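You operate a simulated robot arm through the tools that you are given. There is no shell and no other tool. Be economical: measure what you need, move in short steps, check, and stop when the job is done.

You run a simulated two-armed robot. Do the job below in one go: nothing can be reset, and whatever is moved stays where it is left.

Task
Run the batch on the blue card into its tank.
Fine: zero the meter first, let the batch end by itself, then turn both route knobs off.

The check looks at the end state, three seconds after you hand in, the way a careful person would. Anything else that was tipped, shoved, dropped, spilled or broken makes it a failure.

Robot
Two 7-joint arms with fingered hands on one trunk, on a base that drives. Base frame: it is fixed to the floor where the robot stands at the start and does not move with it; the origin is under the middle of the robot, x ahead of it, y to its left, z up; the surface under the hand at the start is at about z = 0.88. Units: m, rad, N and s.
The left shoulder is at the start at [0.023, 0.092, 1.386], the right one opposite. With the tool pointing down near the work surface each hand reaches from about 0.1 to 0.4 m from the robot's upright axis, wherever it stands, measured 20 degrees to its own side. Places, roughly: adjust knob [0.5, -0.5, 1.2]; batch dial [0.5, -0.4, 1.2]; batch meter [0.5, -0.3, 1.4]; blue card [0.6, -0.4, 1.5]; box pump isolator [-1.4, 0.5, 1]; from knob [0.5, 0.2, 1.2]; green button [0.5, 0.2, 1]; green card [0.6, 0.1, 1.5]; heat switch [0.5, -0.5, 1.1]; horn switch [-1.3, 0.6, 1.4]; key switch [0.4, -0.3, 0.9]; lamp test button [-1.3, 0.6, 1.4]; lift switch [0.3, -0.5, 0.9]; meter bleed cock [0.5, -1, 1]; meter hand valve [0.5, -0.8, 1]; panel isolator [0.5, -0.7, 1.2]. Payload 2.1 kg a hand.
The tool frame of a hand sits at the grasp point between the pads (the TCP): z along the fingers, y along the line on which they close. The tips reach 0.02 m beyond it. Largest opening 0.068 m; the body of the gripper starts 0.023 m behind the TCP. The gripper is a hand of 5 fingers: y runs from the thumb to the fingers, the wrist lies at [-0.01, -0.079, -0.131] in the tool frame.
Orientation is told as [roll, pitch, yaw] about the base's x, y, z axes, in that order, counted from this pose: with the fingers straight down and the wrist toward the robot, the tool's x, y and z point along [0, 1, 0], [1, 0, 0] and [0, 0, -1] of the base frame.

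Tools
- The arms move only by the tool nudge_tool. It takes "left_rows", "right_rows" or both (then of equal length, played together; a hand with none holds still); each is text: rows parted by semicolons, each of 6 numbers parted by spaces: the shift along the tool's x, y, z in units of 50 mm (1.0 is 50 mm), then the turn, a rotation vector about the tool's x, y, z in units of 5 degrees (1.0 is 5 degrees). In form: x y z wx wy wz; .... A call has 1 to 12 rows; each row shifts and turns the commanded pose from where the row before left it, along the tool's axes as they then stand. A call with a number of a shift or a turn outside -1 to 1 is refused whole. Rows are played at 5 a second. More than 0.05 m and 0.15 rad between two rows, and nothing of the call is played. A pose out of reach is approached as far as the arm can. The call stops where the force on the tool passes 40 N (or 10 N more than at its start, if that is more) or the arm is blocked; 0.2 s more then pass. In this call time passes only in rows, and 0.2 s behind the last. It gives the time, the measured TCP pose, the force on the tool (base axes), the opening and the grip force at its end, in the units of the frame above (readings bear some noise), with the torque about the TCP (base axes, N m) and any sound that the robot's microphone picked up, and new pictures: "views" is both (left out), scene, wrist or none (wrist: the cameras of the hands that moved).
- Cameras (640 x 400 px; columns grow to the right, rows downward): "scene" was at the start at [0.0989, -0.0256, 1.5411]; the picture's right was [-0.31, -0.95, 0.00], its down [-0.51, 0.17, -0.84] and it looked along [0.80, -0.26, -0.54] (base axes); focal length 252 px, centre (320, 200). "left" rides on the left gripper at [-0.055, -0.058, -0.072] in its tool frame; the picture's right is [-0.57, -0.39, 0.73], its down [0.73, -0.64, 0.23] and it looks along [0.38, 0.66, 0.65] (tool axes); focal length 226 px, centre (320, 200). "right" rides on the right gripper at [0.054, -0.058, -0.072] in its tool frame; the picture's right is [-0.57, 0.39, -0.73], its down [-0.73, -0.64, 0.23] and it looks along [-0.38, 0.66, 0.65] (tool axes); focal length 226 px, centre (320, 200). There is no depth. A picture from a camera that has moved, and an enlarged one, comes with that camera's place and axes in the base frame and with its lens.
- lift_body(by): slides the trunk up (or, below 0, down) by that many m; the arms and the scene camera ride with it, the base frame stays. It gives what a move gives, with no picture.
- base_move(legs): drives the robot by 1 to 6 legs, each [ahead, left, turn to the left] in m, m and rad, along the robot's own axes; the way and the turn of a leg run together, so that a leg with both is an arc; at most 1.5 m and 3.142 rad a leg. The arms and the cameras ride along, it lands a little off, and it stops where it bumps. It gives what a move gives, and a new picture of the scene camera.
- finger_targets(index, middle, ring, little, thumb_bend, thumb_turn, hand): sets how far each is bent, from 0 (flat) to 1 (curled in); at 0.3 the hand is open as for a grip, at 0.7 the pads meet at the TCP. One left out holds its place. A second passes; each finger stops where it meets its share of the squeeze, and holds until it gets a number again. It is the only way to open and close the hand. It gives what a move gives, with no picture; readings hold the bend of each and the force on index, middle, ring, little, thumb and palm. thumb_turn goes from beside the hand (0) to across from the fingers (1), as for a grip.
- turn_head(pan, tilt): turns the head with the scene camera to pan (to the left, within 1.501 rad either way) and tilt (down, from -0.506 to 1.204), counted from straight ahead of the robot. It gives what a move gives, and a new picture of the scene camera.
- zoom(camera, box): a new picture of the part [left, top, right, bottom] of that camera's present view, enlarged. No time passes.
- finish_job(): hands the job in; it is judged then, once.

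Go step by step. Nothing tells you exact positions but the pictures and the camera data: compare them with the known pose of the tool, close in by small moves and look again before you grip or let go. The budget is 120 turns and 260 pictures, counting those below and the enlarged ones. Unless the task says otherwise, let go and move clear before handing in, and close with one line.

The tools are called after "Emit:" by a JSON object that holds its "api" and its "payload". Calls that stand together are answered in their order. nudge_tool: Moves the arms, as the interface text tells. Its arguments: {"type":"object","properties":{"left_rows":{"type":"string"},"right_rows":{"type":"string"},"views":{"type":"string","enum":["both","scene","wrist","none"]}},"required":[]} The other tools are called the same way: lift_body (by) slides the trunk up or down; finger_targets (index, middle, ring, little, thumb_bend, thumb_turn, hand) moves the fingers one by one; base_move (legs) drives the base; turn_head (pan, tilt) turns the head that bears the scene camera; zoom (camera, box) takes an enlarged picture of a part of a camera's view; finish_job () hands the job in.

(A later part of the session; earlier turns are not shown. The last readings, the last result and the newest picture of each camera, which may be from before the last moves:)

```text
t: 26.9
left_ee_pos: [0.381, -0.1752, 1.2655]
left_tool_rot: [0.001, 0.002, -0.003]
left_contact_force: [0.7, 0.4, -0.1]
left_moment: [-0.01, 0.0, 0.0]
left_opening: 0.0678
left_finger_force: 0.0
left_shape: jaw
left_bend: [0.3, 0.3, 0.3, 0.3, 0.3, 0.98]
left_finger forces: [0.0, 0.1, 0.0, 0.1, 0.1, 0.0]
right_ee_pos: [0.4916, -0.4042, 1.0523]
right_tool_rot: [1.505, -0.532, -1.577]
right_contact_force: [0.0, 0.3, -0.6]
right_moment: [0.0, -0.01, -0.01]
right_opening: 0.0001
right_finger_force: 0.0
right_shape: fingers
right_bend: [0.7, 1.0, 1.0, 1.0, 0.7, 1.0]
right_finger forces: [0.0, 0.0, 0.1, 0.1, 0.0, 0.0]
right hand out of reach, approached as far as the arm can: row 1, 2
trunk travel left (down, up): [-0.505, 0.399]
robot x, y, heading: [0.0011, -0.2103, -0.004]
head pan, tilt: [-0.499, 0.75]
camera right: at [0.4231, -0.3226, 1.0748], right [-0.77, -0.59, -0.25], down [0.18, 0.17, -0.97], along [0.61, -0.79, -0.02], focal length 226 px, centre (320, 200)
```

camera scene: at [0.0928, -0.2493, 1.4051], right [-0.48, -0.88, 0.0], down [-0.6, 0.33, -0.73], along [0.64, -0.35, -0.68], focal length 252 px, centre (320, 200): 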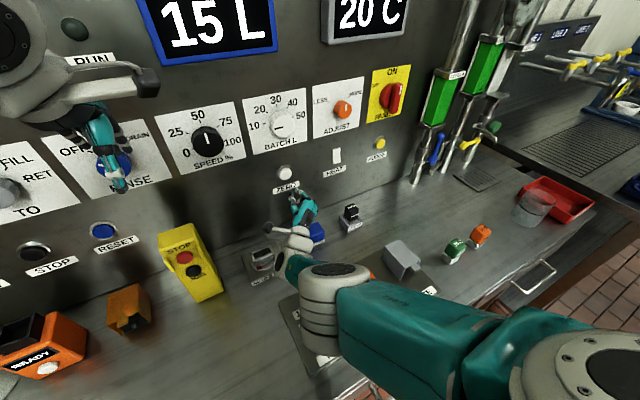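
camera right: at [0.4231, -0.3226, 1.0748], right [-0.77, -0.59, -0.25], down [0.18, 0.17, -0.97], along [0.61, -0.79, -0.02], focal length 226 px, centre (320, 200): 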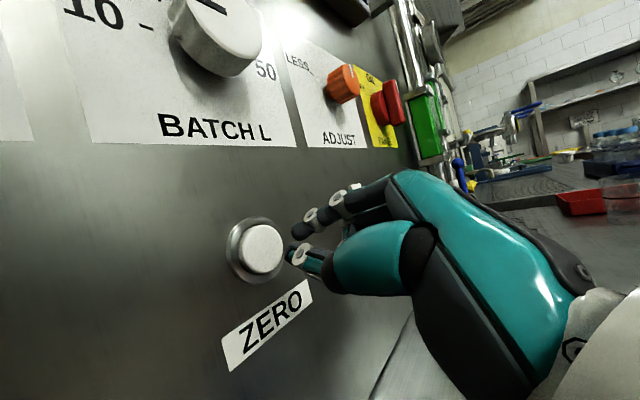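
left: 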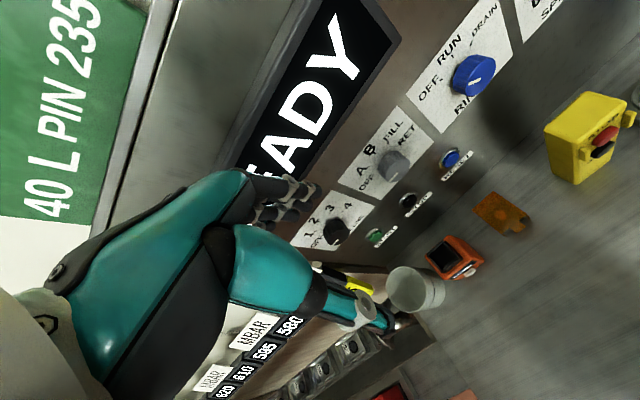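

The tip is about 2.5 cm short of ZERO and lined up with it. I'll push forward in small steps.

Emit:
{"api": "nudge_tool", "payload": {"right_rows": "0 0 0.2 0 0 0;0 0 0.2 0 0 0;0 0 0.15 0 0 0;0 0 0.1 0 0 0", "views": "both"}}

```text
t: 27.9
left_ee_pos: [0.3806, -0.1753, 1.2652]
left_tool_rot: [0.0, 0.002, -0.004]
left_contact_force: [0.6, -0.5, 0.0]
left_moment: [-0.01, 0.01, 0.04]
left_opening: 0.0677
left_finger_force: 0.0
left_shape: jaw
left_bend: [0.3, 0.3, 0.3, 0.3, 0.3, 0.98]
left_finger forces: [0.0, 0.0, 0.0, 0.0, 0.0, 0.1]
right_ee_pos: [0.5064, -0.4118, 1.0723]
right_tool_rot: [1.503, -0.533, -1.578]
right_contact_force: [0.6, 0.7, 0.5]
right_moment: [-0.04, 0.0, -0.01]
right_opening: 0.0001
right_finger_force: 0.1
right_shape: fingers
right_bend: [0.7, 1.0, 1.0, 1.0, 0.7, 1.0]
right_finger forces: [0.1, 0.0, 0.0, 0.0, 0.0, 0.0]
right hand out of reach, approached as far as the arm can: row 1, 2, 3, 4
trunk travel left (down, up): [-0.505, 0.399]
robot x, y, heading: [-0.0027, -0.2111, -0.006]
head pan, tilt: [-0.499, 0.75]
camera scene: at [0.092, -0.2492, 1.4051], right [-0.48, -0.88, 0.0], down [-0.6, 0.33, -0.73], along [0.64, -0.35, -0.68], focal length 252 px, centre (320, 200)
camera right: at [0.4376, -0.3301, 1.0945], right [-0.77, -0.59, -0.25], down [0.18, 0.17, -0.97], along [0.61, -0.79, -0.02], focal length 226 px, centre (320, 200)
```

scene: 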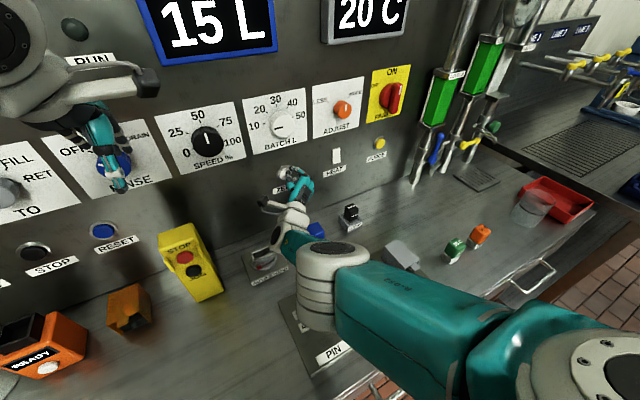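
right: 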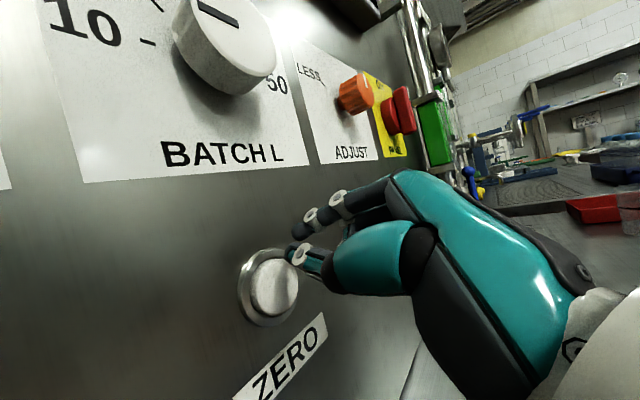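

The wrist is bent hard sideways in this roll, which is what limits reach. I'll back off and roll toward palm-down to see if the arm relaxes there.

Emit:
{"api": "nudge_tool", "payload": {"right_rows": "0 0 -0.7 0 0 -1;0 0 -0.6 0 0 -1;0 0 0 0 0 -1;0 0 0 0 0 -1;0 0 0 0 0 -1;0 0 0 0 0 -1;0 0 0 0 0 -1;0 0 0 0 0 -1;0 0 0 0 0 -1;0 0 0 0 0 -1;0 0 0 0 0 -1;0 0 0 0 0 -1", "views": "both"}}

```text
t: 30.5
left_ee_pos: [0.3811, -0.1746, 1.2659]
left_tool_rot: [0.0, 0.003, -0.001]
left_contact_force: [0.4, -0.4, 0.0]
left_moment: [-0.01, -0.01, 0.0]
left_opening: 0.0679
left_finger_force: 0.0
left_shape: jaw
left_bend: [0.3, 0.3, 0.3, 0.3, 0.3, 0.98]
left_finger forces: [0.0, 0.1, 0.1, 0.0, 0.1, 0.1]
right_ee_pos: [0.4661, -0.4334, 1.0556]
right_tool_rot: [-0.181, -1.513, 0.142]
right_contact_force: [0.7, 0.5, -0.7]
right_moment: [-0.05, 0.01, 0.01]
right_opening: 0.0
right_finger_force: 0.0
right_shape: fingers
right_bend: [0.7, 1.0, 1.0, 1.0, 0.7, 1.0]
right_finger forces: [0.0, 0.0, 0.0, 0.1, 0.0, 0.0]
right hand out of reach, approached as far as the arm can: row 1, 2, 5, 8, 10, 12
trunk travel left (down, up): [-0.505, 0.399]
robot x, y, heading: [-0.0027, -0.2105, -0.003]
head pan, tilt: [-0.499, 0.75]
camera scene: at [0.0919, -0.2493, 1.4051], right [-0.48, -0.88, 0.0], down [-0.6, 0.33, -0.73], along [0.64, -0.35, -0.68], focal length 252 px, centre (320, 200)
camera right: at [0.3924, -0.3752, 1.002], right [-0.73, -0.53, 0.43], down [0.16, -0.75, -0.64], along [0.67, -0.4, 0.63], focal length 226 px, centre (320, 200)
```

scene: 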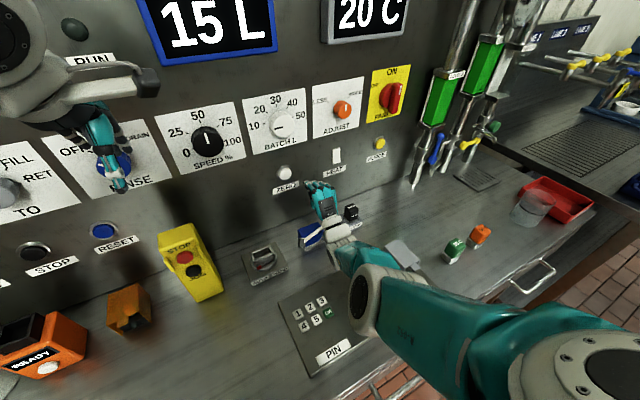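
right: 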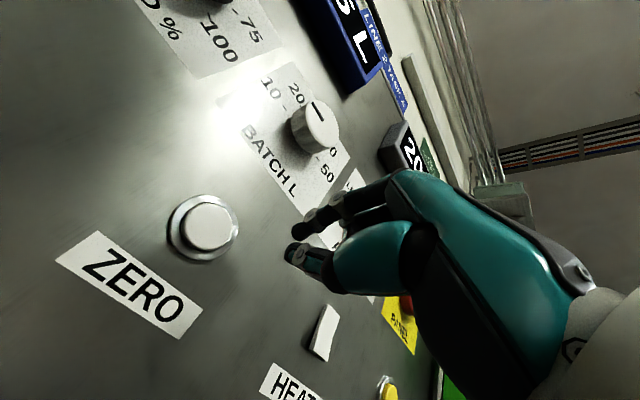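

Let me tilt the fingers about 30° downward, closer to the arm's natural pose, and test forward reach.

Emit:
{"api": "nudge_tool", "payload": {"right_rows": "0 0.3 0 1 0 0;0 0.3 0 1 0 0;0 0 0 1 0 0;0 0 0 1 0 0;0 0 0 1 0 0;0 0 0 1 0 0;0 0 0 0 0 0;0 0.1 0.17 0 0 0;0 0.1 0.17 0 0 0", "views": "both"}}

Emit:
{"api": "zoom", "payload": {"camera": "scene", "box": [220, 140, 420, 320]}}

```text
t: 32.5
left_ee_pos: [0.3803, -0.1751, 1.2657]
left_tool_rot: [-0.001, 0.002, -0.004]
left_contact_force: [0.0, 0.7, 0.6]
left_moment: [0.0, 0.02, -0.03]
left_opening: 0.0678
left_finger_force: 0.0
left_shape: jaw
left_bend: [0.3, 0.3, 0.3, 0.3, 0.3, 0.98]
left_finger forces: [0.0, 0.0, 0.0, 0.0, 0.0, 0.1]
right_ee_pos: [0.5299, -0.4487, 1.0448]
right_tool_rot: [-0.015, -0.989, -0.027]
right_contact_force: [-0.9, 0.2, -0.4]
right_moment: [0.03, 0.05, 0.0]
right_opening: 0.0
right_finger_force: 1.0
right_shape: fingers
right_bend: [0.7, 1.0, 1.0, 1.0, 0.7, 1.0]
right_finger forces: [1.7, 0.0, 0.0, 0.0, 0.1, 0.0]
right hand out of reach, approached as far as the arm can: row 1, 2, 3, 4, 5, 6, 8, 9
trunk travel left (down, up): [-0.505, 0.399]
robot x, y, heading: [-0.0016, -0.212, -0.002]
head pan, tilt: [-0.499, 0.75]
camera scene: at [0.0918, -0.2492, 1.4051], right [-0.48, -0.88, 0.0], down [-0.6, 0.33, -0.73], along [0.64, -0.35, -0.68], focal length 252 px, centre (320, 200)
camera right: at [0.4401, -0.3899, 1.0349], right [-0.42, -0.54, 0.73], down [-0.19, -0.73, -0.65], along [0.89, -0.41, 0.2], focal length 226 px, centre (320, 200)
```

scene: 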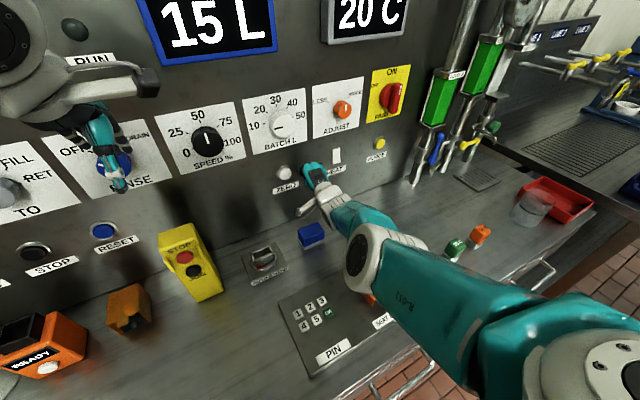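
right: 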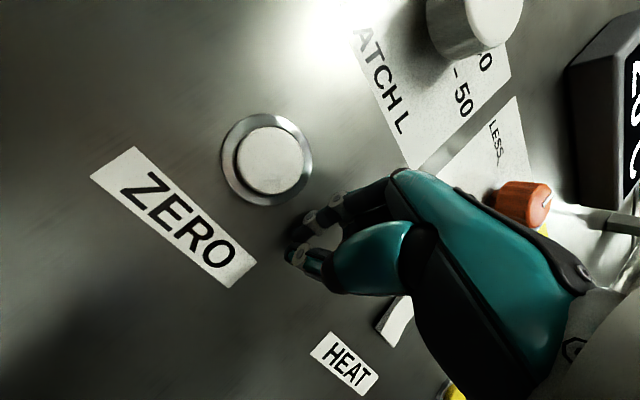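

```text
2.22 times, centred on (320, 230) of scene
camera zoom: at [0.0918, -0.2492, 1.4051], right [-0.48, -0.88, 0.0], down [-0.6, 0.33, -0.73], along [0.64, -0.35, -0.68], focal length 560 px, centre (320, 133)
```

zoom: 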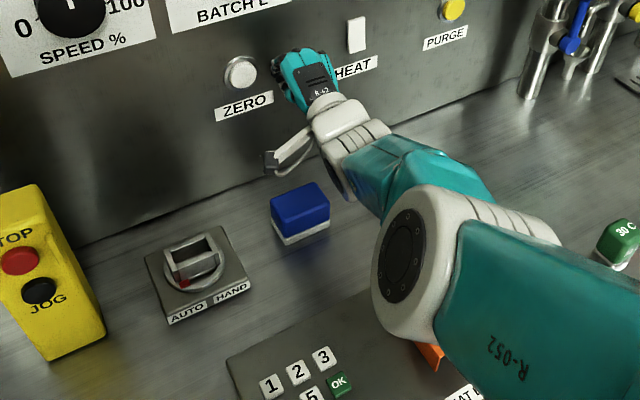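

The tilted pose reaches fine; the tip just touches bare panel between ZERO and HEAT. I'll back off, shift left to ZERO and look.

Emit:
{"api": "nudge_tool", "payload": {"right_rows": "0 -0.33 -0.5 0 0 0;0.45 0.1 -0.06 0 0 0;0.45 0.1 -0.06 0 0 0", "views": "wrist"}}

```text
t: 33.3
left_ee_pos: [0.3807, -0.1761, 1.2655]
left_tool_rot: [0.0, 0.0, -0.004]
left_contact_force: [-0.2, 0.2, 1.0]
left_moment: [-0.01, 0.01, 0.01]
left_opening: 0.0678
left_finger_force: 0.1
left_shape: jaw
left_bend: [0.3, 0.3, 0.3, 0.3, 0.3, 0.98]
left_finger forces: [0.0, 0.0, 0.0, 0.0, 0.0, 0.0]
right_ee_pos: [0.5303, -0.4113, 1.0326]
right_tool_rot: [-0.012, -0.989, -0.026]
right_contact_force: [-3.2, -1.1, -0.5]
right_moment: [0.02, -0.04, -0.03]
right_opening: 0.0
right_finger_force: 1.9
right_shape: fingers
right_bend: [0.7, 1.0, 1.0, 1.0, 0.69, 1.0]
right_finger forces: [3.4, 0.0, 0.1, 0.0, 0.0, 0.0]
right hand out of reach, approached as far as the arm can: row 1, 2, 3
trunk travel left (down, up): [-0.505, 0.399]
robot x, y, heading: [-0.0015, -0.2128, -0.001]
head pan, tilt: [-0.499, 0.75]
heard: click
camera right: at [0.4382, -0.3525, 1.0233], right [-0.42, -0.55, 0.73], down [-0.19, -0.73, -0.66], along [0.89, -0.41, 0.2], focal length 226 px, centre (320, 200)
```

right: 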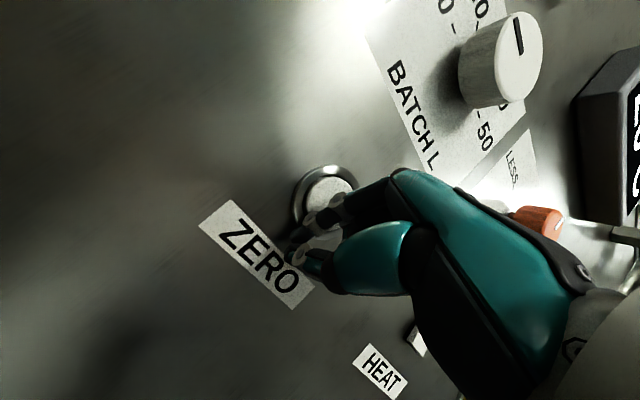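

I heard a click, so ZERO may have been pressed as the hand slid across it. I'll check the meter and pull the hand back.

Emit:
{"api": "nudge_tool", "payload": {"right_rows": "0 -0.33 -0.5 0 0 0;0 -0.33 -0.5 0 0 0;0 -0.33 -0.5 0 0 0", "views": "scene"}}

```text
t: 34.1
left_ee_pos: [0.3814, -0.1746, 1.265]
left_tool_rot: [-0.001, 0.002, -0.005]
left_contact_force: [0.7, 0.1, 0.5]
left_moment: [0.0, -0.02, 0.02]
left_opening: 0.0676
left_finger_force: 0.1
left_shape: jaw
left_bend: [0.3, 0.3, 0.3, 0.3, 0.3, 0.98]
left_finger forces: [0.0, 0.0, 0.0, 0.1, 0.0, 0.1]
right_ee_pos: [0.4964, -0.4273, 0.9925]
right_tool_rot: [-0.017, -0.991, -0.025]
right_contact_force: [0.3, 0.2, 0.6]
right_moment: [-0.01, 0.03, 0.01]
right_opening: 0.0
right_finger_force: 0.0
right_shape: fingers
right_bend: [0.7, 1.0, 1.0, 1.0, 0.7, 1.0]
right_finger forces: [0.0, 0.0, 0.0, 0.0, 0.0, 0.0]
right hand out of reach, approached as far as the arm can: row 1, 2, 3
trunk travel left (down, up): [-0.505, 0.399]
robot x, y, heading: [-0.0018, -0.2072, -0.004]
head pan, tilt: [-0.499, 0.75]
camera scene: at [0.0919, -0.2493, 1.4051], right [-0.48, -0.88, 0.0], down [-0.6, 0.33, -0.73], along [0.64, -0.35, -0.68], focal length 252 px, centre (320, 200)
```

scene: 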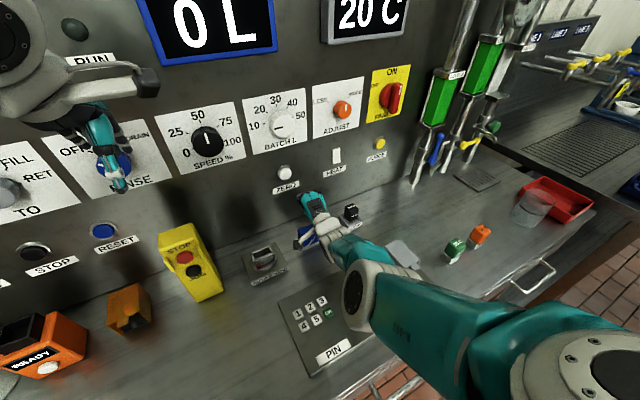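

The meter now reads 0 L. The wrist wants the shoulders lower, so I'll raise both hands and then lower the trunk another 0.15 m.

Emit:
{"api": "nudge_tool", "payload": {"right_rows": "0 0.6 -0.4 0 0 0;0 0.6 -0.4 0 0 0;0 0.6 -0.4 0 0 0;0 0.6 -0.4 0 0 0;0 0.6 -0.4 0 0 0", "left_rows": "0 0 -0.6 0 0 0;0 0 -0.6 0 0 0;0 0 -0.6 0 0 0;0 0 -0.6 0 0 0;0 0 -0.6 0 0 0", "views": "scene"}}

```text
t: 35.1
left_ee_pos: [0.3734, -0.1749, 1.3759]
left_tool_rot: [-0.001, -0.005, -0.006]
left_contact_force: [0.7, -1.2, -0.3]
left_moment: [0.01, -0.02, 0.0]
left_opening: 0.0677
left_finger_force: 0.1
left_shape: jaw
left_bend: [0.3, 0.3, 0.3, 0.3, 0.3, 0.98]
left_finger forces: [0.1, 0.1, 0.0, 0.1, 0.0, 0.1]
right_ee_pos: [0.5473, -0.4398, 1.0854]
right_tool_rot: [-0.017, -0.98, -0.027]
right_contact_force: [-37.1, 2.2, -3.1]
right_moment: [0.07, 0.18, -0.04]
right_opening: 0.0016
right_finger_force: 18.5
right_shape: fingers
right_bend: [0.73, 1.0, 1.0, 1.0, 0.45, 1.0]
right_finger forces: [15.3, 13.1, 0.1, 0.0, 8.7, 0.0]
right hand out of reach, approached as far as the arm can: row 1, 2, 3, 4
trunk travel left (down, up): [-0.505, 0.399]
robot x, y, heading: [-0.0014, -0.21, -0.006]
head pan, tilt: [-0.499, 0.75]
stopped in row 4 (right hand): the force on the tool passed its limit at 47 N (the readings are from after the stop); the commanded pose is now the measured one
camera scene: at [0.0845, -0.2489, 1.4056], right [-0.48, -0.87, 0.0], down [-0.59, 0.33, -0.73], along [0.64, -0.35, -0.68], focal length 252 px, centre (320, 200)
```

scene: 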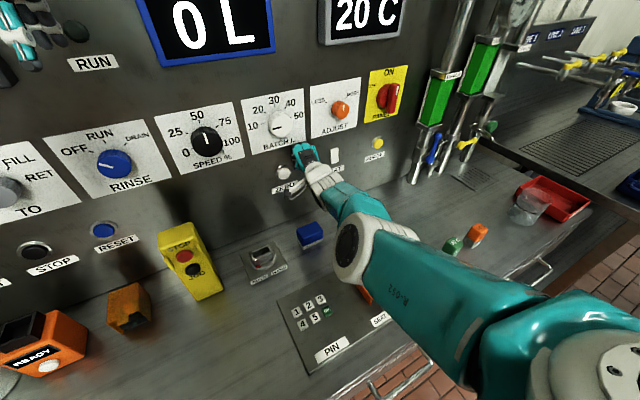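

The hand slid forward against blank panel. I'll back the base off to release it before anything else.

Emit:
{"api": "base_move", "payload": {"legs": [[-0.13, 0, 0]]}}

```text
t: 36.4
left_ee_pos: [0.245, -0.1736, 1.3732]
left_tool_rot: [0.001, 0.0, 0.0]
left_contact_force: [-0.1, 0.1, -0.2]
left_moment: [0.01, 0.01, 0.01]
left_opening: 0.0674
left_finger_force: 0.0
left_shape: jaw
left_bend: [0.3, 0.3, 0.3, 0.3, 0.3, 0.98]
left_finger forces: [0.0, 0.0, 0.1, 0.0, 0.1, 0.0]
right_ee_pos: [0.4196, -0.4383, 1.0841]
right_tool_rot: [-0.017, -0.979, -0.023]
right_contact_force: [0.5, 0.3, 1.2]
right_moment: [0.0, -0.01, -0.01]
right_opening: 0.0002
right_finger_force: 0.0
right_shape: fingers
right_bend: [0.7, 1.0, 1.0, 1.0, 0.7, 1.0]
right_finger forces: [0.0, 0.1, 0.0, 0.0, 0.1, 0.1]
trunk travel left (down, up): [-0.505, 0.399]
robot x, y, heading: [-0.1367, -0.2106, -0.005]
head pan, tilt: [-0.499, 0.75]
camera scene: at [-0.0422, -0.2486, 1.4052], right [-0.48, -0.88, 0.0], down [-0.6, 0.33, -0.73], along [0.64, -0.35, -0.68], focal length 252 px, centre (320, 200)
```

scene: 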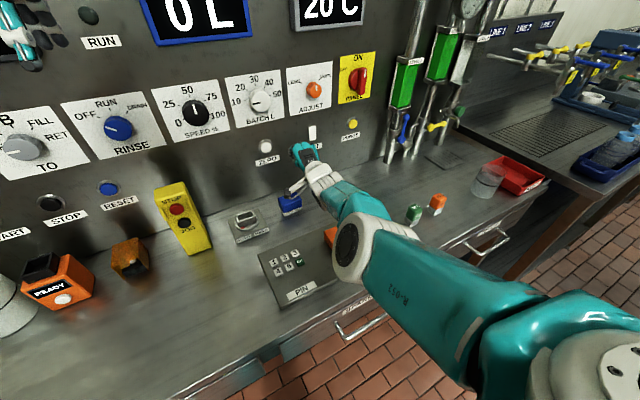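

Clear now. I'll raise the right hand with room to spare before lowering the trunk.

Emit:
{"api": "nudge_tool", "payload": {"right_rows": "0 0.33 -0.22 0 0 0;0 0.33 -0.22 0 0 0;0 0.33 -0.22 0 0 0;0 0.33 -0.22 0 0 0;0 0.33 -0.22 0 0 0;0 0.33 -0.22 0 0 0", "views": "none"}}

```text
t: 37.8
left_ee_pos: [0.2466, -0.1732, 1.3726]
left_tool_rot: [0.0, 0.0, -0.001]
left_contact_force: [-0.2, 0.2, 0.7]
left_moment: [0.01, 0.0, 0.0]
left_opening: 0.0674
left_finger_force: 0.1
left_shape: jaw
left_bend: [0.3, 0.3, 0.3, 0.3, 0.3, 0.98]
left_finger forces: [0.0, 0.0, 0.1, 0.0, 0.1, 0.1]
right_ee_pos: [0.4534, -0.4436, 1.1944]
right_tool_rot: [-0.017, -0.981, -0.023]
right_contact_force: [-0.8, 0.2, 0.0]
right_moment: [0.01, 0.03, -0.02]
right_opening: 0.0
right_finger_force: 0.0
right_shape: fingers
right_bend: [0.7, 1.0, 1.0, 1.0, 0.7, 1.0]
right_finger forces: [0.0, 0.0, 0.0, 0.0, 0.0, 0.1]
right hand out of reach, approached as far as the arm can: row 1, 2, 3, 4, 5, 6
trunk travel left (down, up): [-0.505, 0.399]
robot x, y, heading: [-0.1347, -0.2098, -0.005]
head pan, tilt: [-0.499, 0.75]
```

I believe this pose works farther out, not closer in. I'll back the base another 0.12 m and test extending the arm.

Emit:
{"api": "base_move", "payload": {"legs": [[-0.12, 0, 0]]}}

Emit:
{"api": "nudge_tool", "payload": {"right_rows": "0 0.16 0.25 0 0 0;0 0.16 0.25 0 0 0;0 0.16 0.25 0 0 0;0 0.16 0.25 0 0 0", "views": "both"}}

```text
t: 39.0
left_ee_pos: [0.1214, -0.1728, 1.3738]
left_tool_rot: [0.0, 0.001, 0.0]
left_contact_force: [-1.1, 0.4, 0.2]
left_moment: [-0.02, 0.0, 0.02]
left_opening: 0.0678
left_finger_force: 0.0
left_shape: jaw
left_bend: [0.3, 0.3, 0.3, 0.3, 0.3, 0.98]
left_finger forces: [0.0, 0.1, 0.0, 0.0, 0.1, 0.0]
right_ee_pos: [0.33, -0.4423, 1.1937]
right_tool_rot: [-0.016, -0.981, -0.022]
right_contact_force: [0.6, -0.2, -0.1]
right_moment: [0.0, 0.01, 0.0]
right_opening: 0.0
right_finger_force: 0.1
right_shape: fingers
right_bend: [0.7, 1.0, 1.0, 1.0, 0.7, 1.0]
right_finger forces: [0.1, 0.1, 0.0, 0.0, 0.0, 0.0]
trunk travel left (down, up): [-0.505, 0.399]
robot x, y, heading: [-0.2566, -0.2093, -0.007]
head pan, tilt: [-0.499, 0.75]
camera scene: at [-0.1654, -0.2482, 1.4052], right [-0.48, -0.88, 0.0], down [-0.6, 0.33, -0.73], along [0.64, -0.35, -0.68], focal length 252 px, centre (320, 200)
```

scene: 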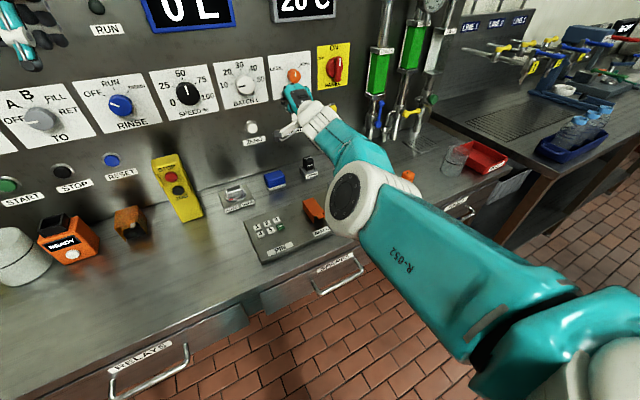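

```text
t: 40.0
left_ee_pos: [0.1234, -0.1722, 1.3723]
left_tool_rot: [0.0, -0.001, -0.001]
left_contact_force: [-0.9, 0.1, -0.1]
left_moment: [0.01, -0.02, 0.0]
left_opening: 0.0677
left_finger_force: 0.1
left_shape: jaw
left_bend: [0.3, 0.3, 0.3, 0.3, 0.3, 0.98]
left_finger forces: [0.1, 0.0, 0.0, 0.1, 0.0, 0.0]
right_ee_pos: [0.3323, -0.4406, 1.1991]
right_tool_rot: [-0.018, -0.978, -0.024]
right_contact_force: [-0.3, -1.0, -0.8]
right_moment: [0.02, 0.02, 0.0]
right_opening: 0.0
right_finger_force: 0.0
right_shape: fingers
right_bend: [0.7, 1.0, 1.0, 1.0, 0.7, 1.0]
right_finger forces: [0.0, 0.1, 0.0, 0.0, 0.0, 0.0]
right hand out of reach, approached as far as the arm can: row 1, 2, 3, 4
trunk travel left (down, up): [-0.505, 0.399]
robot x, y, heading: [-0.2585, -0.215, -0.002]
head pan, tilt: [-0.499, 0.75]
camera scene: at [-0.1645, -0.2482, 1.4051], right [-0.48, -0.88, 0.0], down [-0.6, 0.33, -0.73], along [0.64, -0.35, -0.68], focal length 252 px, centre (320, 200)
camera right: at [0.2415, -0.382, 1.1916], right [-0.41, -0.54, 0.73], down [-0.19, -0.73, -0.65], along [0.89, -0.41, 0.19], focal length 226 px, centre (320, 200)
```

scene: 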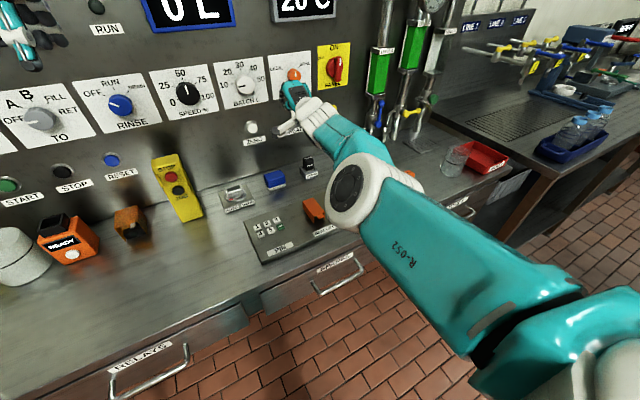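
right: 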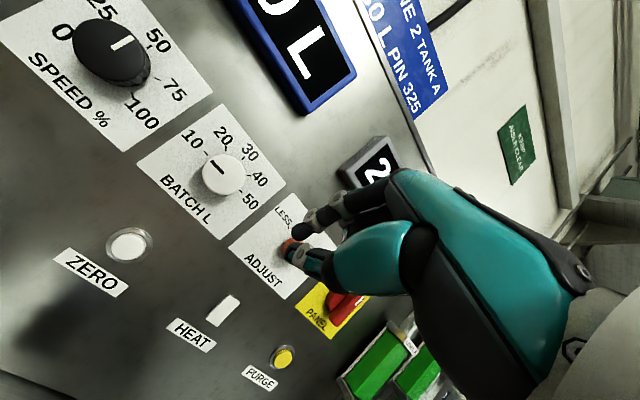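

Now it's clear: the limit is simply arm length, about 0.44 m from shoulder to wrist. So I'll retract the hand, straighten it, open it, and then drive closer so the shoulder lines up with the dial.

Emit:
{"api": "nudge_tool", "payload": {"right_rows": "0.1 -0.31 -0.46 0 0 0;0.1 -0.31 -0.46 0 0 0;0.1 -0.31 -0.46 0 0 0;0.1 -0.31 -0.46 0 0 0;0.1 -0.31 -0.46 0 0 0;0.1 -0.31 -0.46 0 0 0;0 0 0 -1 0 0;0 0 0 -1 0 0;0 0 0 -1 0 0;0 0 0 -1 0 0;0 0 0 -1 0 0;0 0 0 -1 0 0", "views": "none"}}

Emit:
{"api": "finger_targets", "payload": {"hand": "right", "index": 0.3, "middle": 0.3, "ring": 0.3, "little": 0.3, "thumb_bend": 0.3, "thumb_turn": 1}}

```text
t: 42.6
left_ee_pos: [0.1227, -0.1726, 1.3737]
left_tool_rot: [0.0, 0.0, 0.002]
left_contact_force: [-0.2, -0.3, 0.2]
left_moment: [0.0, 0.03, 0.01]
left_opening: 0.0676
left_finger_force: 0.1
left_shape: jaw
left_bend: [0.3, 0.3, 0.3, 0.3, 0.3, 0.98]
left_finger forces: [0.0, 0.0, 0.1, 0.1, 0.1, 0.0]
right_ee_pos: [0.298, -0.4575, 1.2119]
right_tool_rot: [-0.121, -1.504, 0.084]
right_contact_force: [-0.9, -1.0, 0.4]
right_moment: [-0.06, -0.02, -0.01]
right_opening: 0.0
right_finger_force: 0.3
right_shape: fingers
right_bend: [0.7, 1.0, 1.0, 1.0, 0.7, 1.0]
right_finger forces: [0.1, 0.0, 0.0, 0.0, 0.0, 0.0]
right hand out of reach, approached as far as the arm can: row 1, 2, 3, 4, 5, 6, 8, 9, 10, 11, 12
trunk travel left (down, up): [-0.505, 0.399]
robot x, y, heading: [-0.2594, -0.2081, -0.001]
head pan, tilt: [-0.499, 0.75]
```

```text
t: 43.6
left_ee_pos: [0.1228, -0.1722, 1.3739]
left_tool_rot: [0.0, 0.001, 0.0]
left_contact_force: [0.2, -0.1, 0.5]
left_moment: [-0.02, 0.01, 0.02]
left_opening: 0.0674
left_finger_force: 0.1
left_shape: jaw
left_bend: [0.3, 0.3, 0.3, 0.3, 0.3, 0.98]
left_finger forces: [0.0, 0.0, 0.0, 0.0, 0.1, 0.0]
right_ee_pos: [0.2991, -0.456, 1.2132]
right_tool_rot: [-0.135, -1.503, 0.099]
right_contact_force: [0.1, -0.5, 0.5]
right_moment: [-0.02, 0.01, -0.01]
right_opening: 0.0622
right_finger_force: 0.2
right_shape: fingers
right_bend: [0.3, 0.3, 0.3, 0.3, 0.3, 0.98]
right_finger forces: [0.1, 0.0, 0.1, 0.0, 0.0, 0.1]
trunk travel left (down, up): [-0.505, 0.399]
robot x, y, heading: [-0.2593, -0.2104, -0.002]
head pan, tilt: [-0.499, 0.75]
```

Retraction was limited at this roll too, so wrist bend matters. I'm well clear of the panel here, so I'll test rolling the other way, fingers to the left.

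Emit:
{"api": "nudge_tool", "payload": {"right_rows": "0 0 0 0 0 -1;0 0 0 0 0 -1;0 0 0 0 0 -1;0 0 0 0 0 -1;0 0 0 0 0 -1;0 0 0 0 0 -1;0 0 0 0 0 -1;0 0 0 0 0 -1;0 0 0 0 0 -1;0 0 0 0 0 -1;0 0 0 0 0 -1;0 0 0 0 0 -1", "views": "scene"}}

Emit:
{"api": "nudge_tool", "payload": {"right_rows": "0 0 -0.5 0 0 0;0 0 -0.5 0 0 0;0 0 -0.5 0 0 0", "views": "scene"}}

```text
t: 46.2
left_ee_pos: [0.1226, -0.1716, 1.3728]
left_tool_rot: [0.001, 0.0, 0.0]
left_contact_force: [0.5, -0.3, 0.1]
left_moment: [-0.01, -0.01, -0.03]
left_opening: 0.0679
left_finger_force: 0.1
left_shape: jaw
left_bend: [0.3, 0.3, 0.3, 0.3, 0.3, 0.98]
left_finger forces: [0.1, 0.1, 0.0, 0.1, 0.0, 0.1]
right_ee_pos: [0.2869, -0.4623, 1.2307]
right_tool_rot: [-1.475, -0.562, 1.489]
right_contact_force: [0.0, 0.3, -0.6]
right_moment: [0.0, -0.04, 0.0]
right_opening: 0.062
right_finger_force: 0.1
right_shape: fingers
right_bend: [0.3, 0.3, 0.3, 0.3, 0.3, 0.98]
right_finger forces: [0.0, 0.0, 0.0, 0.0, 0.0, 0.0]
right hand out of reach, approached as far as the arm can: row 2, 4, 6, 8, 10, 12
trunk travel left (down, up): [-0.505, 0.399]
robot x, y, heading: [-0.2589, -0.213, -0.003]
head pan, tilt: [-0.499, 0.75]
camera scene: at [-0.1645, -0.2483, 1.4051], right [-0.48, -0.88, 0.0], down [-0.6, 0.33, -0.73], along [0.64, -0.35, -0.68], focal length 252 px, centre (320, 200)
```

scene: 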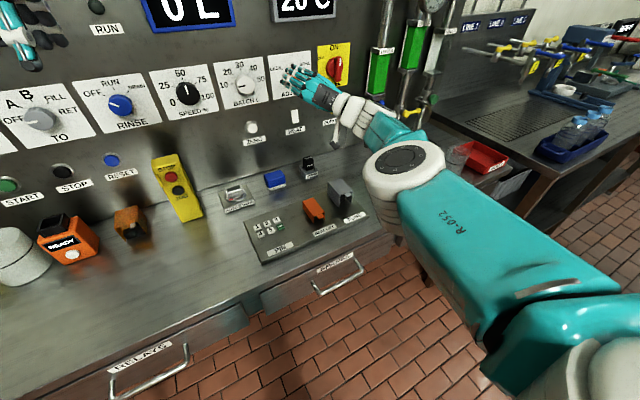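

```text
t: 47.0
left_ee_pos: [0.1233, -0.1717, 1.3731]
left_tool_rot: [0.0, 0.0, 0.001]
left_contact_force: [0.5, 0.5, -0.4]
left_moment: [-0.01, -0.01, -0.02]
left_opening: 0.0675
left_finger_force: 0.0
left_shape: jaw
left_bend: [0.3, 0.3, 0.3, 0.3, 0.3, 0.98]
left_finger forces: [0.0, 0.0, 0.1, 0.1, 0.1, 0.1]
right_ee_pos: [0.274, -0.4879, 1.2295]
right_tool_rot: [-1.494, -0.513, 1.498]
right_contact_force: [0.2, -0.2, -0.3]
right_moment: [0.01, -0.01, 0.03]
right_opening: 0.0617
right_finger_force: 0.0
right_shape: fingers
right_bend: [0.3, 0.3, 0.3, 0.3, 0.3, 0.98]
right_finger forces: [0.0, 0.0, 0.1, 0.0, 0.1, 0.0]
right hand out of reach, approached as far as the arm can: row 1, 2, 3
trunk travel left (down, up): [-0.505, 0.399]
robot x, y, heading: [-0.2569, -0.2121, -0.003]
head pan, tilt: [-0.499, 0.75]
camera scene: at [-0.1644, -0.2482, 1.4051], right [-0.48, -0.88, 0.0], down [-0.6, 0.33, -0.73], along [0.64, -0.35, -0.68], focal length 252 px, centre (320, 200)
```

scene: 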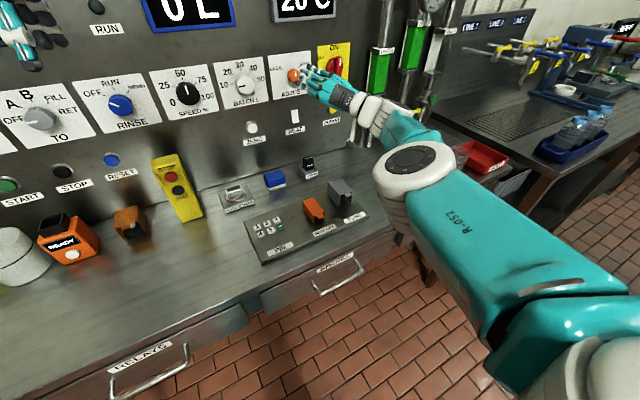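

The arm got stretched straight, so pulling straight back is a dead end for it. I'll roll back, tip the hand downward and retract together to return it to a natural bend.

Emit:
{"api": "nudge_tool", "payload": {"right_rows": "0 0 0 0.5 0.87 0;0 0 0 0.5 0.87 0;0 0 0 0.5 0.87 0;0 0 0 0.5 0.87 0;0 0 0 0.5 0.87 0;0 0 0 0.5 0.87 0;0 0 -0.3 0.5 0.87 0;0 0 -0.3 0.5 0.87 0;0 0 -0.3 0.5 0.87 0;0 0 -0.3 0.5 0.87 0;0 0 -0.3 0.5 0.87 0;0 0 -0.3 0.5 0.87 0", "views": "scene"}}

```text
t: 49.6
left_ee_pos: [0.1232, -0.1732, 1.3724]
left_tool_rot: [-0.001, 0.001, 0.0]
left_contact_force: [-0.9, 0.3, 0.6]
left_moment: [-0.01, -0.02, -0.01]
left_opening: 0.0678
left_finger_force: 0.0
left_shape: jaw
left_bend: [0.3, 0.3, 0.3, 0.3, 0.3, 0.98]
left_finger forces: [0.1, 0.0, 0.1, 0.0, 0.0, 0.1]
right_ee_pos: [0.2066, -0.5199, 1.215]
right_tool_rot: [-0.413, -0.267, 1.074]
right_contact_force: [-0.3, 0.0, 0.2]
right_moment: [0.02, 0.0, -0.01]
right_opening: 0.0622
right_finger_force: 0.0
right_shape: fingers
right_bend: [0.3, 0.3, 0.3, 0.3, 0.3, 0.98]
right_finger forces: [0.0, 0.0, 0.0, 0.0, 0.0, 0.0]
right hand out of reach, approached as far as the arm can: row 2, 6, 9, 10, 11, 12
trunk travel left (down, up): [-0.505, 0.399]
robot x, y, heading: [-0.2584, -0.2153, -0.003]
head pan, tilt: [-0.499, 0.75]
camera scene: at [-0.1646, -0.2489, 1.4051], right [-0.48, -0.88, 0.0], down [-0.6, 0.33, -0.73], along [0.64, -0.35, -0.68], focal length 252 px, centre (320, 200)
```

scene: 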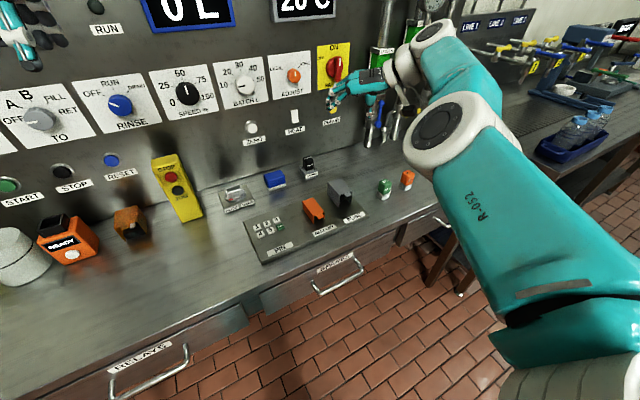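

The arm is bending again. I'll unwind the roll so the hand returns to the start-like pose.

Emit:
{"api": "nudge_tool", "payload": {"right_rows": "0 0 -0.2 0 0 1;0 0 -0.2 0 0 1;0 0 -0.2 0 0 1;0 0 0 0 0 1;0 0 0 0 0 1;0 0 0 0 0 1;0 0 0 0 0 1;0 0 0 0 0 1;0 0 0 0 0 1;0 0 0 0 0 1;0 0 0 0 0 1;0 0 0 0 0 1", "views": "scene"}}

```text
t: 52.2
left_ee_pos: [0.1226, -0.1724, 1.3743]
left_tool_rot: [0.0, -0.001, 0.002]
left_contact_force: [0.1, -0.2, 0.5]
left_moment: [0.0, 0.03, 0.01]
left_opening: 0.0678
left_finger_force: 0.1
left_shape: jaw
left_bend: [0.3, 0.3, 0.3, 0.3, 0.3, 0.98]
left_finger forces: [0.0, 0.1, 0.0, 0.0, 0.0, 0.0]
right_ee_pos: [0.2796, -0.5249, 1.1607]
right_tool_rot: [0.043, -0.494, -0.037]
right_contact_force: [0.6, 0.5, -0.8]
right_moment: [-0.04, 0.0, 0.03]
right_opening: 0.0622
right_finger_force: 0.0
right_shape: fingers
right_bend: [0.3, 0.3, 0.3, 0.3, 0.3, 0.98]
right_finger forces: [0.0, 0.1, 0.0, 0.0, 0.0, 0.0]
right hand out of reach, approached as far as the arm can: row 1, 2, 3, 4, 5, 6, 7, 8, 9, 10, 11, 12
trunk travel left (down, up): [-0.505, 0.399]
robot x, y, heading: [-0.2584, -0.2152, 0.001]
head pan, tilt: [-0.499, 0.75]
camera scene: at [-0.1648, -0.2483, 1.4052], right [-0.48, -0.88, 0.0], down [-0.6, 0.33, -0.73], along [0.64, -0.35, -0.68], focal length 252 px, centre (320, 200)
```

scene: 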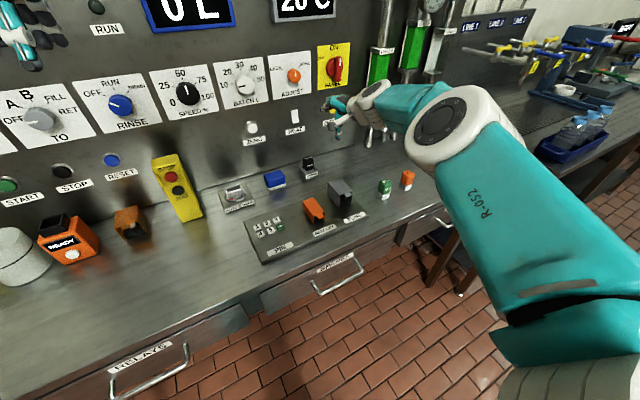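

Roll is undone. I'll retract toward the body and left.

Emit:
{"api": "nudge_tool", "payload": {"right_rows": "0.19 -0.31 -0.27 0 0 0;0.19 -0.31 -0.27 0 0 0;0.19 -0.31 -0.27 0 0 0;0.19 -0.31 -0.27 0 0 0;0.19 -0.31 -0.27 0 0 0;0.19 -0.31 -0.27 0 0 0;0.19 -0.31 -0.27 0 0 0;0.19 -0.31 -0.27 0 0 0;0.19 -0.31 -0.27 0 0 0", "views": "scene"}}

```text
t: 54.2
left_ee_pos: [0.1243, -0.1719, 1.373]
left_tool_rot: [-0.001, 0.001, 0.001]
left_contact_force: [-0.2, -0.2, -0.8]
left_moment: [0.02, -0.01, -0.04]
left_opening: 0.0677
left_finger_force: 0.1
left_shape: jaw
left_bend: [0.3, 0.3, 0.3, 0.3, 0.3, 0.98]
left_finger forces: [0.1, 0.0, 0.0, 0.1, 0.1, 0.0]
right_ee_pos: [0.108, -0.4412, 1.2004]
right_tool_rot: [0.039, -0.488, -0.039]
right_contact_force: [-0.1, -0.6, -0.1]
right_moment: [-0.03, -0.01, 0.03]
right_opening: 0.0622
right_finger_force: 0.1
right_shape: fingers
right_bend: [0.3, 0.3, 0.3, 0.3, 0.3, 0.98]
right_finger forces: [0.1, 0.0, 0.1, 0.1, 0.0, 0.1]
right hand out of reach, approached as far as the arm can: row 1, 2
trunk travel left (down, up): [-0.505, 0.399]
robot x, y, heading: [-0.2577, -0.2121, -0.003]
head pan, tilt: [-0.499, 0.75]
camera scene: at [-0.1647, -0.2483, 1.4051], right [-0.48, -0.88, 0.0], down [-0.6, 0.33, -0.73], along [0.64, -0.35, -0.68], focal length 252 px, centre (320, 200)
```

scene: 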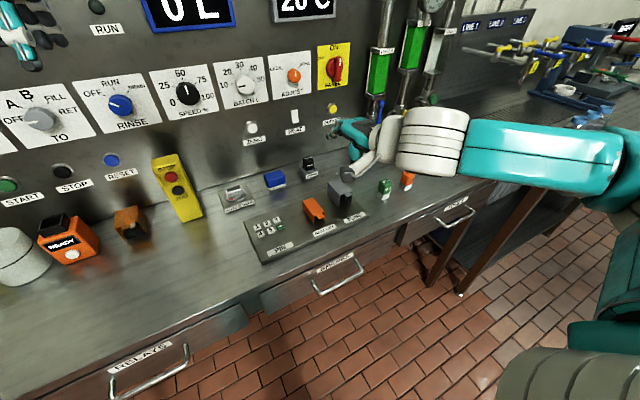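

The arm is bent and responsive again. Handshake roll worked well earlier within reach, so I'll roll 60° first and then raise the pointing direction to horizontal.

Emit:
{"api": "nudge_tool", "payload": {"right_rows": "0 0 0 0 0 1;0 0 0 0 0 1;0 0 0 0 0 1;0 0 0 0 0 1;0 0 0 0 0 1;0 0 0 0 0 1;0 0 0 0 0 1;0 0 0 0 0 1;0 0 0 0 0 1;0 0 0 0 0 1;0 0 0 0 0 1;0 0 0 0 0 1", "views": "none"}}

Emit:
{"api": "nudge_tool", "payload": {"right_rows": "0 0 0 -0.5 0.87 0;0 0 0 -0.5 0.87 0;0 0 0 -0.5 0.87 0;0 0 0 -0.5 0.87 0;0 0 0 -0.5 0.87 0;0 0 0 -0.5 0.87 0;0 0 0 -0.5 0.87 0;0 0 0 -0.5 0.87 0;0 0 0 -0.5 0.87 0;0 0 0 -0.5 0.87 0;0 0 0 -0.5 0.87 0;0 0 0 -0.5 0.87 0", "views": "scene"}}

```text
t: 56.9
left_ee_pos: [0.1235, -0.1722, 1.3738]
left_tool_rot: [0.0, 0.0, 0.0]
left_contact_force: [0.0, 0.2, 0.8]
left_moment: [-0.01, -0.01, 0.0]
left_opening: 0.0676
left_finger_force: 0.1
left_shape: jaw
left_bend: [0.3, 0.3, 0.3, 0.3, 0.3, 0.98]
left_finger forces: [0.0, 0.0, 0.1, 0.0, 0.0, 0.1]
right_ee_pos: [0.108, -0.4418, 1.1979]
right_tool_rot: [0.446, -0.206, -1.124]
right_contact_force: [-0.1, -0.9, -0.1]
right_moment: [0.0, 0.01, 0.01]
right_opening: 0.0625
right_finger_force: 0.1
right_shape: fingers
right_bend: [0.3, 0.3, 0.3, 0.3, 0.3, 0.98]
right_finger forces: [0.0, 0.0, 0.0, 0.0, 0.0, 0.0]
trunk travel left (down, up): [-0.505, 0.399]
robot x, y, heading: [-0.259, -0.2171, -0.003]
head pan, tilt: [-0.499, 0.75]
```

```text
t: 59.5
left_ee_pos: [0.1236, -0.1717, 1.373]
left_tool_rot: [0.001, -0.001, 0.001]
left_contact_force: [0.4, -0.4, -1.1]
left_moment: [0.0, 0.02, 0.02]
left_opening: 0.0675
left_finger_force: 0.0
left_shape: jaw
left_bend: [0.3, 0.3, 0.3, 0.3, 0.3, 0.98]
left_finger forces: [0.0, 0.0, 0.0, 0.1, 0.1, 0.0]
right_ee_pos: [0.1445, -0.3769, 1.2407]
right_tool_rot: [1.535, -0.486, -1.573]
right_contact_force: [-0.6, -0.1, -0.6]
right_moment: [0.0, -0.02, 0.01]
right_opening: 0.0621
right_finger_force: 0.0
right_shape: fingers
right_bend: [0.3, 0.3, 0.3, 0.3, 0.3, 0.98]
right_finger forces: [0.0, 0.0, 0.1, 0.0, 0.1, 0.0]
right hand out of reach, approached as far as the arm can: row 7, 8, 9, 10, 11, 12
trunk travel left (down, up): [-0.505, 0.399]
robot x, y, heading: [-0.2552, -0.2105, -0.003]
head pan, tilt: [-0.499, 0.75]
camera scene: at [-0.1644, -0.2481, 1.4051], right [-0.48, -0.88, 0.0], down [-0.6, 0.33, -0.73], along [0.64, -0.35, -0.68], focal length 252 px, centre (320, 200)
```

scene: 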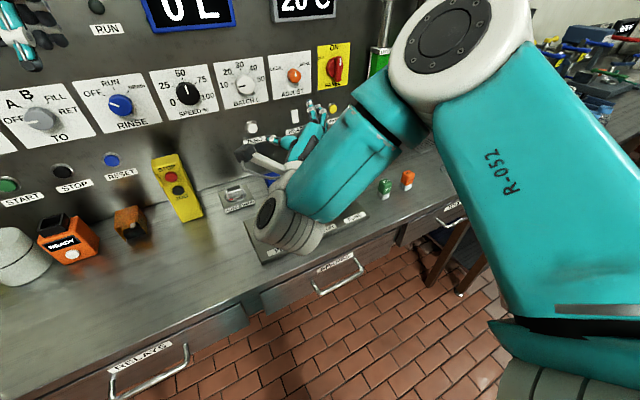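

The elbow came up in this posture. I'll test whether extending to the working point relative to the body still works cleanly.

Emit:
{"api": "nudge_tool", "payload": {"right_rows": "-0.23 0 0.34 0 0 0;-0.23 0 0.34 0 0 0;-0.23 0 0.34 0 0 0;-0.23 0 0.34 0 0 0;-0.23 0 0.34 0 0 0;-0.23 0 0.34 0 0 0", "views": "scene"}}

```text
t: 60.9
left_ee_pos: [0.1231, -0.1711, 1.3736]
left_tool_rot: [0.003, 0.0, 0.0]
left_contact_force: [0.5, 0.3, -0.6]
left_moment: [0.01, -0.04, 0.0]
left_opening: 0.0677
left_finger_force: 0.0
left_shape: jaw
left_bend: [0.3, 0.3, 0.3, 0.3, 0.3, 0.98]
left_finger forces: [0.1, 0.0, 0.0, 0.1, 0.1, 0.1]
right_ee_pos: [0.249, -0.369, 1.1925]
right_tool_rot: [1.531, -0.485, -1.576]
right_contact_force: [-0.1, 0.2, -0.1]
right_moment: [-0.01, 0.01, -0.01]
right_opening: 0.0624
right_finger_force: 0.2
right_shape: fingers
right_bend: [0.3, 0.3, 0.3, 0.3, 0.3, 0.98]
right_finger forces: [0.1, 0.0, 0.0, 0.1, 0.1, 0.1]
right hand out of reach, approached as far as the arm can: row 1, 2, 3, 4, 5, 6
trunk travel left (down, up): [-0.505, 0.399]
robot x, y, heading: [-0.2532, -0.2144, 0.002]
head pan, tilt: [-0.499, 0.75]
camera scene: at [-0.1643, -0.2481, 1.4051], right [-0.48, -0.88, 0.0], down [-0.6, 0.33, -0.73], along [0.64, -0.35, -0.68], focal length 252 px, centre (320, 200)
```

scene: 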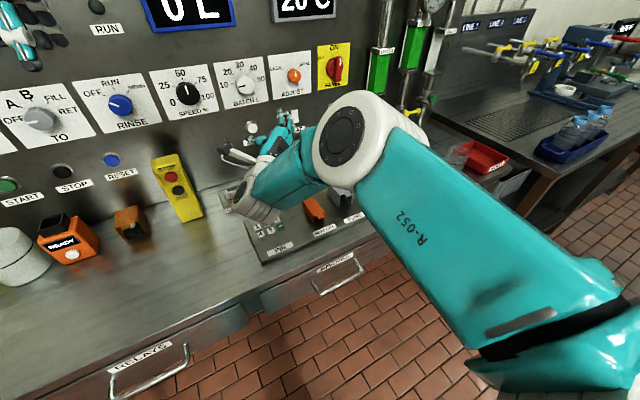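

I'll recreate the sequence that produced the good elbow-low posture: swing out right, stretch, roll back, then roll to handshake again. The base is well back from the panel, so this is safe.

Emit:
{"api": "nudge_tool", "payload": {"right_rows": "-0.31 0.59 0 0 0 0;-0.31 0.59 0 0 0 0;-0.31 0.59 0 0 0 0;-0.31 0.59 0 0 0 0;-0.31 0.59 0 0 0 0;-0.31 0.59 0 0 0 0", "views": "none"}}

Emit:
{"api": "nudge_tool", "payload": {"right_rows": "0 0 0.3 0 0 -1;0 0 0.3 0 0 -1;0 0 0.3 0 0 -1;0 0 0.3 0 0 -1;0 0 0.3 0 0 -1;0 0 0.3 0 0 -1;0 0 0 0 0 -1;0 0 0 0 0 -1;0 0 0 0 0 -1;0 0 0 0 0 -1;0 0 0 0 0 -1;0 0 0 0 0 -1", "views": "scene"}}

```text
t: 62.2
left_ee_pos: [0.1228, -0.1716, 1.3717]
left_tool_rot: [0.0, -0.001, 0.001]
left_contact_force: [0.7, -0.1, -0.2]
left_moment: [-0.01, 0.01, 0.03]
left_opening: 0.0675
left_finger_force: 0.0
left_shape: jaw
left_bend: [0.3, 0.3, 0.3, 0.3, 0.3, 0.98]
left_finger forces: [0.0, 0.0, 0.0, 0.0, 0.0, 0.0]
right_ee_pos: [0.3201, -0.4563, 1.2496]
right_tool_rot: [1.532, -0.487, -1.571]
right_contact_force: [-0.6, 0.0, -0.6]
right_moment: [-0.02, -0.01, -0.03]
right_opening: 0.0622
right_finger_force: 0.0
right_shape: fingers
right_bend: [0.3, 0.3, 0.3, 0.3, 0.3, 0.98]
right_finger forces: [0.0, 0.0, 0.0, 0.0, 0.1, 0.1]
right hand out of reach, approached as far as the arm can: row 1, 2, 3, 4, 5, 6
trunk travel left (down, up): [-0.505, 0.399]
robot x, y, heading: [-0.2576, -0.2078, 0.002]
head pan, tilt: [-0.499, 0.75]
```

```text
t: 64.8
left_ee_pos: [0.1222, -0.172, 1.3728]
left_tool_rot: [0.002, 0.001, 0.001]
left_contact_force: [-0.2, 0.1, 0.6]
left_moment: [0.05, 0.02, 0.03]
left_opening: 0.0676
left_finger_force: 0.0
left_shape: jaw
left_bend: [0.3, 0.3, 0.3, 0.3, 0.3, 0.98]
left_finger forces: [0.1, 0.0, 0.0, 0.0, 0.0, 0.0]
right_ee_pos: [0.3194, -0.3335, 1.3392]
right_tool_rot: [1.422, -1.007, -1.503]
right_contact_force: [-0.6, 0.6, -0.1]
right_moment: [0.03, 0.01, -0.04]
right_opening: 0.0621
right_finger_force: 0.1
right_shape: fingers
right_bend: [0.3, 0.3, 0.3, 0.3, 0.3, 0.98]
right_finger forces: [0.0, 0.0, 0.0, 0.0, 0.0, 0.0]
right hand out of reach, approached as far as the arm can: row 1, 2, 3, 4, 5, 6, 7, 8, 9, 10, 11, 12
trunk travel left (down, up): [-0.505, 0.399]
robot x, y, heading: [-0.2588, -0.2147, -0.001]
head pan, tilt: [-0.499, 0.75]
camera scene: at [-0.1645, -0.2482, 1.4051], right [-0.48, -0.88, 0.0], down [-0.6, 0.33, -0.73], along [0.64, -0.35, -0.68], focal length 252 px, centre (320, 200)
```

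scene: 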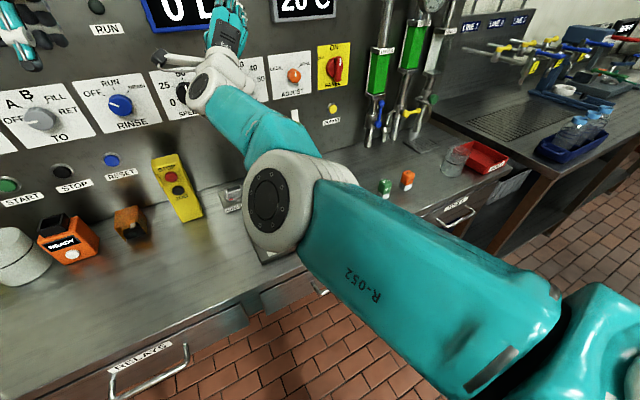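

The arm is straight-ish and aligned with the panel now, with the elbow low. I'll lower the hand and pull in slightly to see how it bends.

Emit:
{"api": "nudge_tool", "payload": {"right_rows": "-0.21 -0.34 -0.2 0 0 0;-0.21 -0.34 -0.2 0 0 0;-0.21 -0.34 -0.2 0 0 0;-0.21 -0.34 -0.2 0 0 0;-0.21 -0.34 -0.2 0 0 0;-0.21 -0.34 -0.2 0 0 0", "views": "scene"}}

```text
t: 66.2
left_ee_pos: [0.1224, -0.1728, 1.3728]
left_tool_rot: [0.001, 0.0, 0.002]
left_contact_force: [0.2, -0.1, -0.7]
left_moment: [-0.01, -0.02, -0.02]
left_opening: 0.0678
left_finger_force: 0.0
left_shape: jaw
left_bend: [0.3, 0.3, 0.3, 0.3, 0.3, 0.98]
left_finger forces: [0.0, 0.0, 0.1, 0.1, 0.0, 0.0]
right_ee_pos: [0.3191, -0.3348, 1.3396]
right_tool_rot: [1.423, -1.009, -1.503]
right_contact_force: [0.2, 0.9, -0.2]
right_moment: [0.01, 0.01, -0.01]
right_opening: 0.0623
right_finger_force: 0.0
right_shape: fingers
right_bend: [0.3, 0.3, 0.3, 0.3, 0.3, 0.98]
right_finger forces: [0.1, 0.0, 0.0, 0.0, 0.1, 0.0]
right hand out of reach, approached as far as the arm can: row 1, 2, 3, 4, 5, 6
trunk travel left (down, up): [-0.505, 0.399]
robot x, y, heading: [-0.256, -0.2083, -0.0]
head pan, tilt: [-0.499, 0.75]
camera scene: at [-0.1644, -0.2481, 1.4051], right [-0.48, -0.88, 0.0], down [-0.6, 0.33, -0.73], along [0.64, -0.35, -0.68], focal length 252 px, centre (320, 200)
```

scene: 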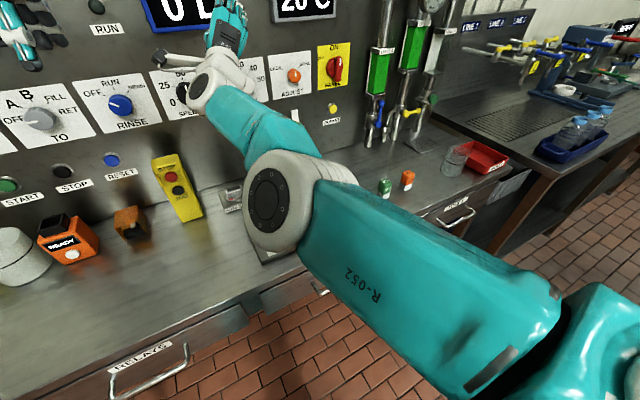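

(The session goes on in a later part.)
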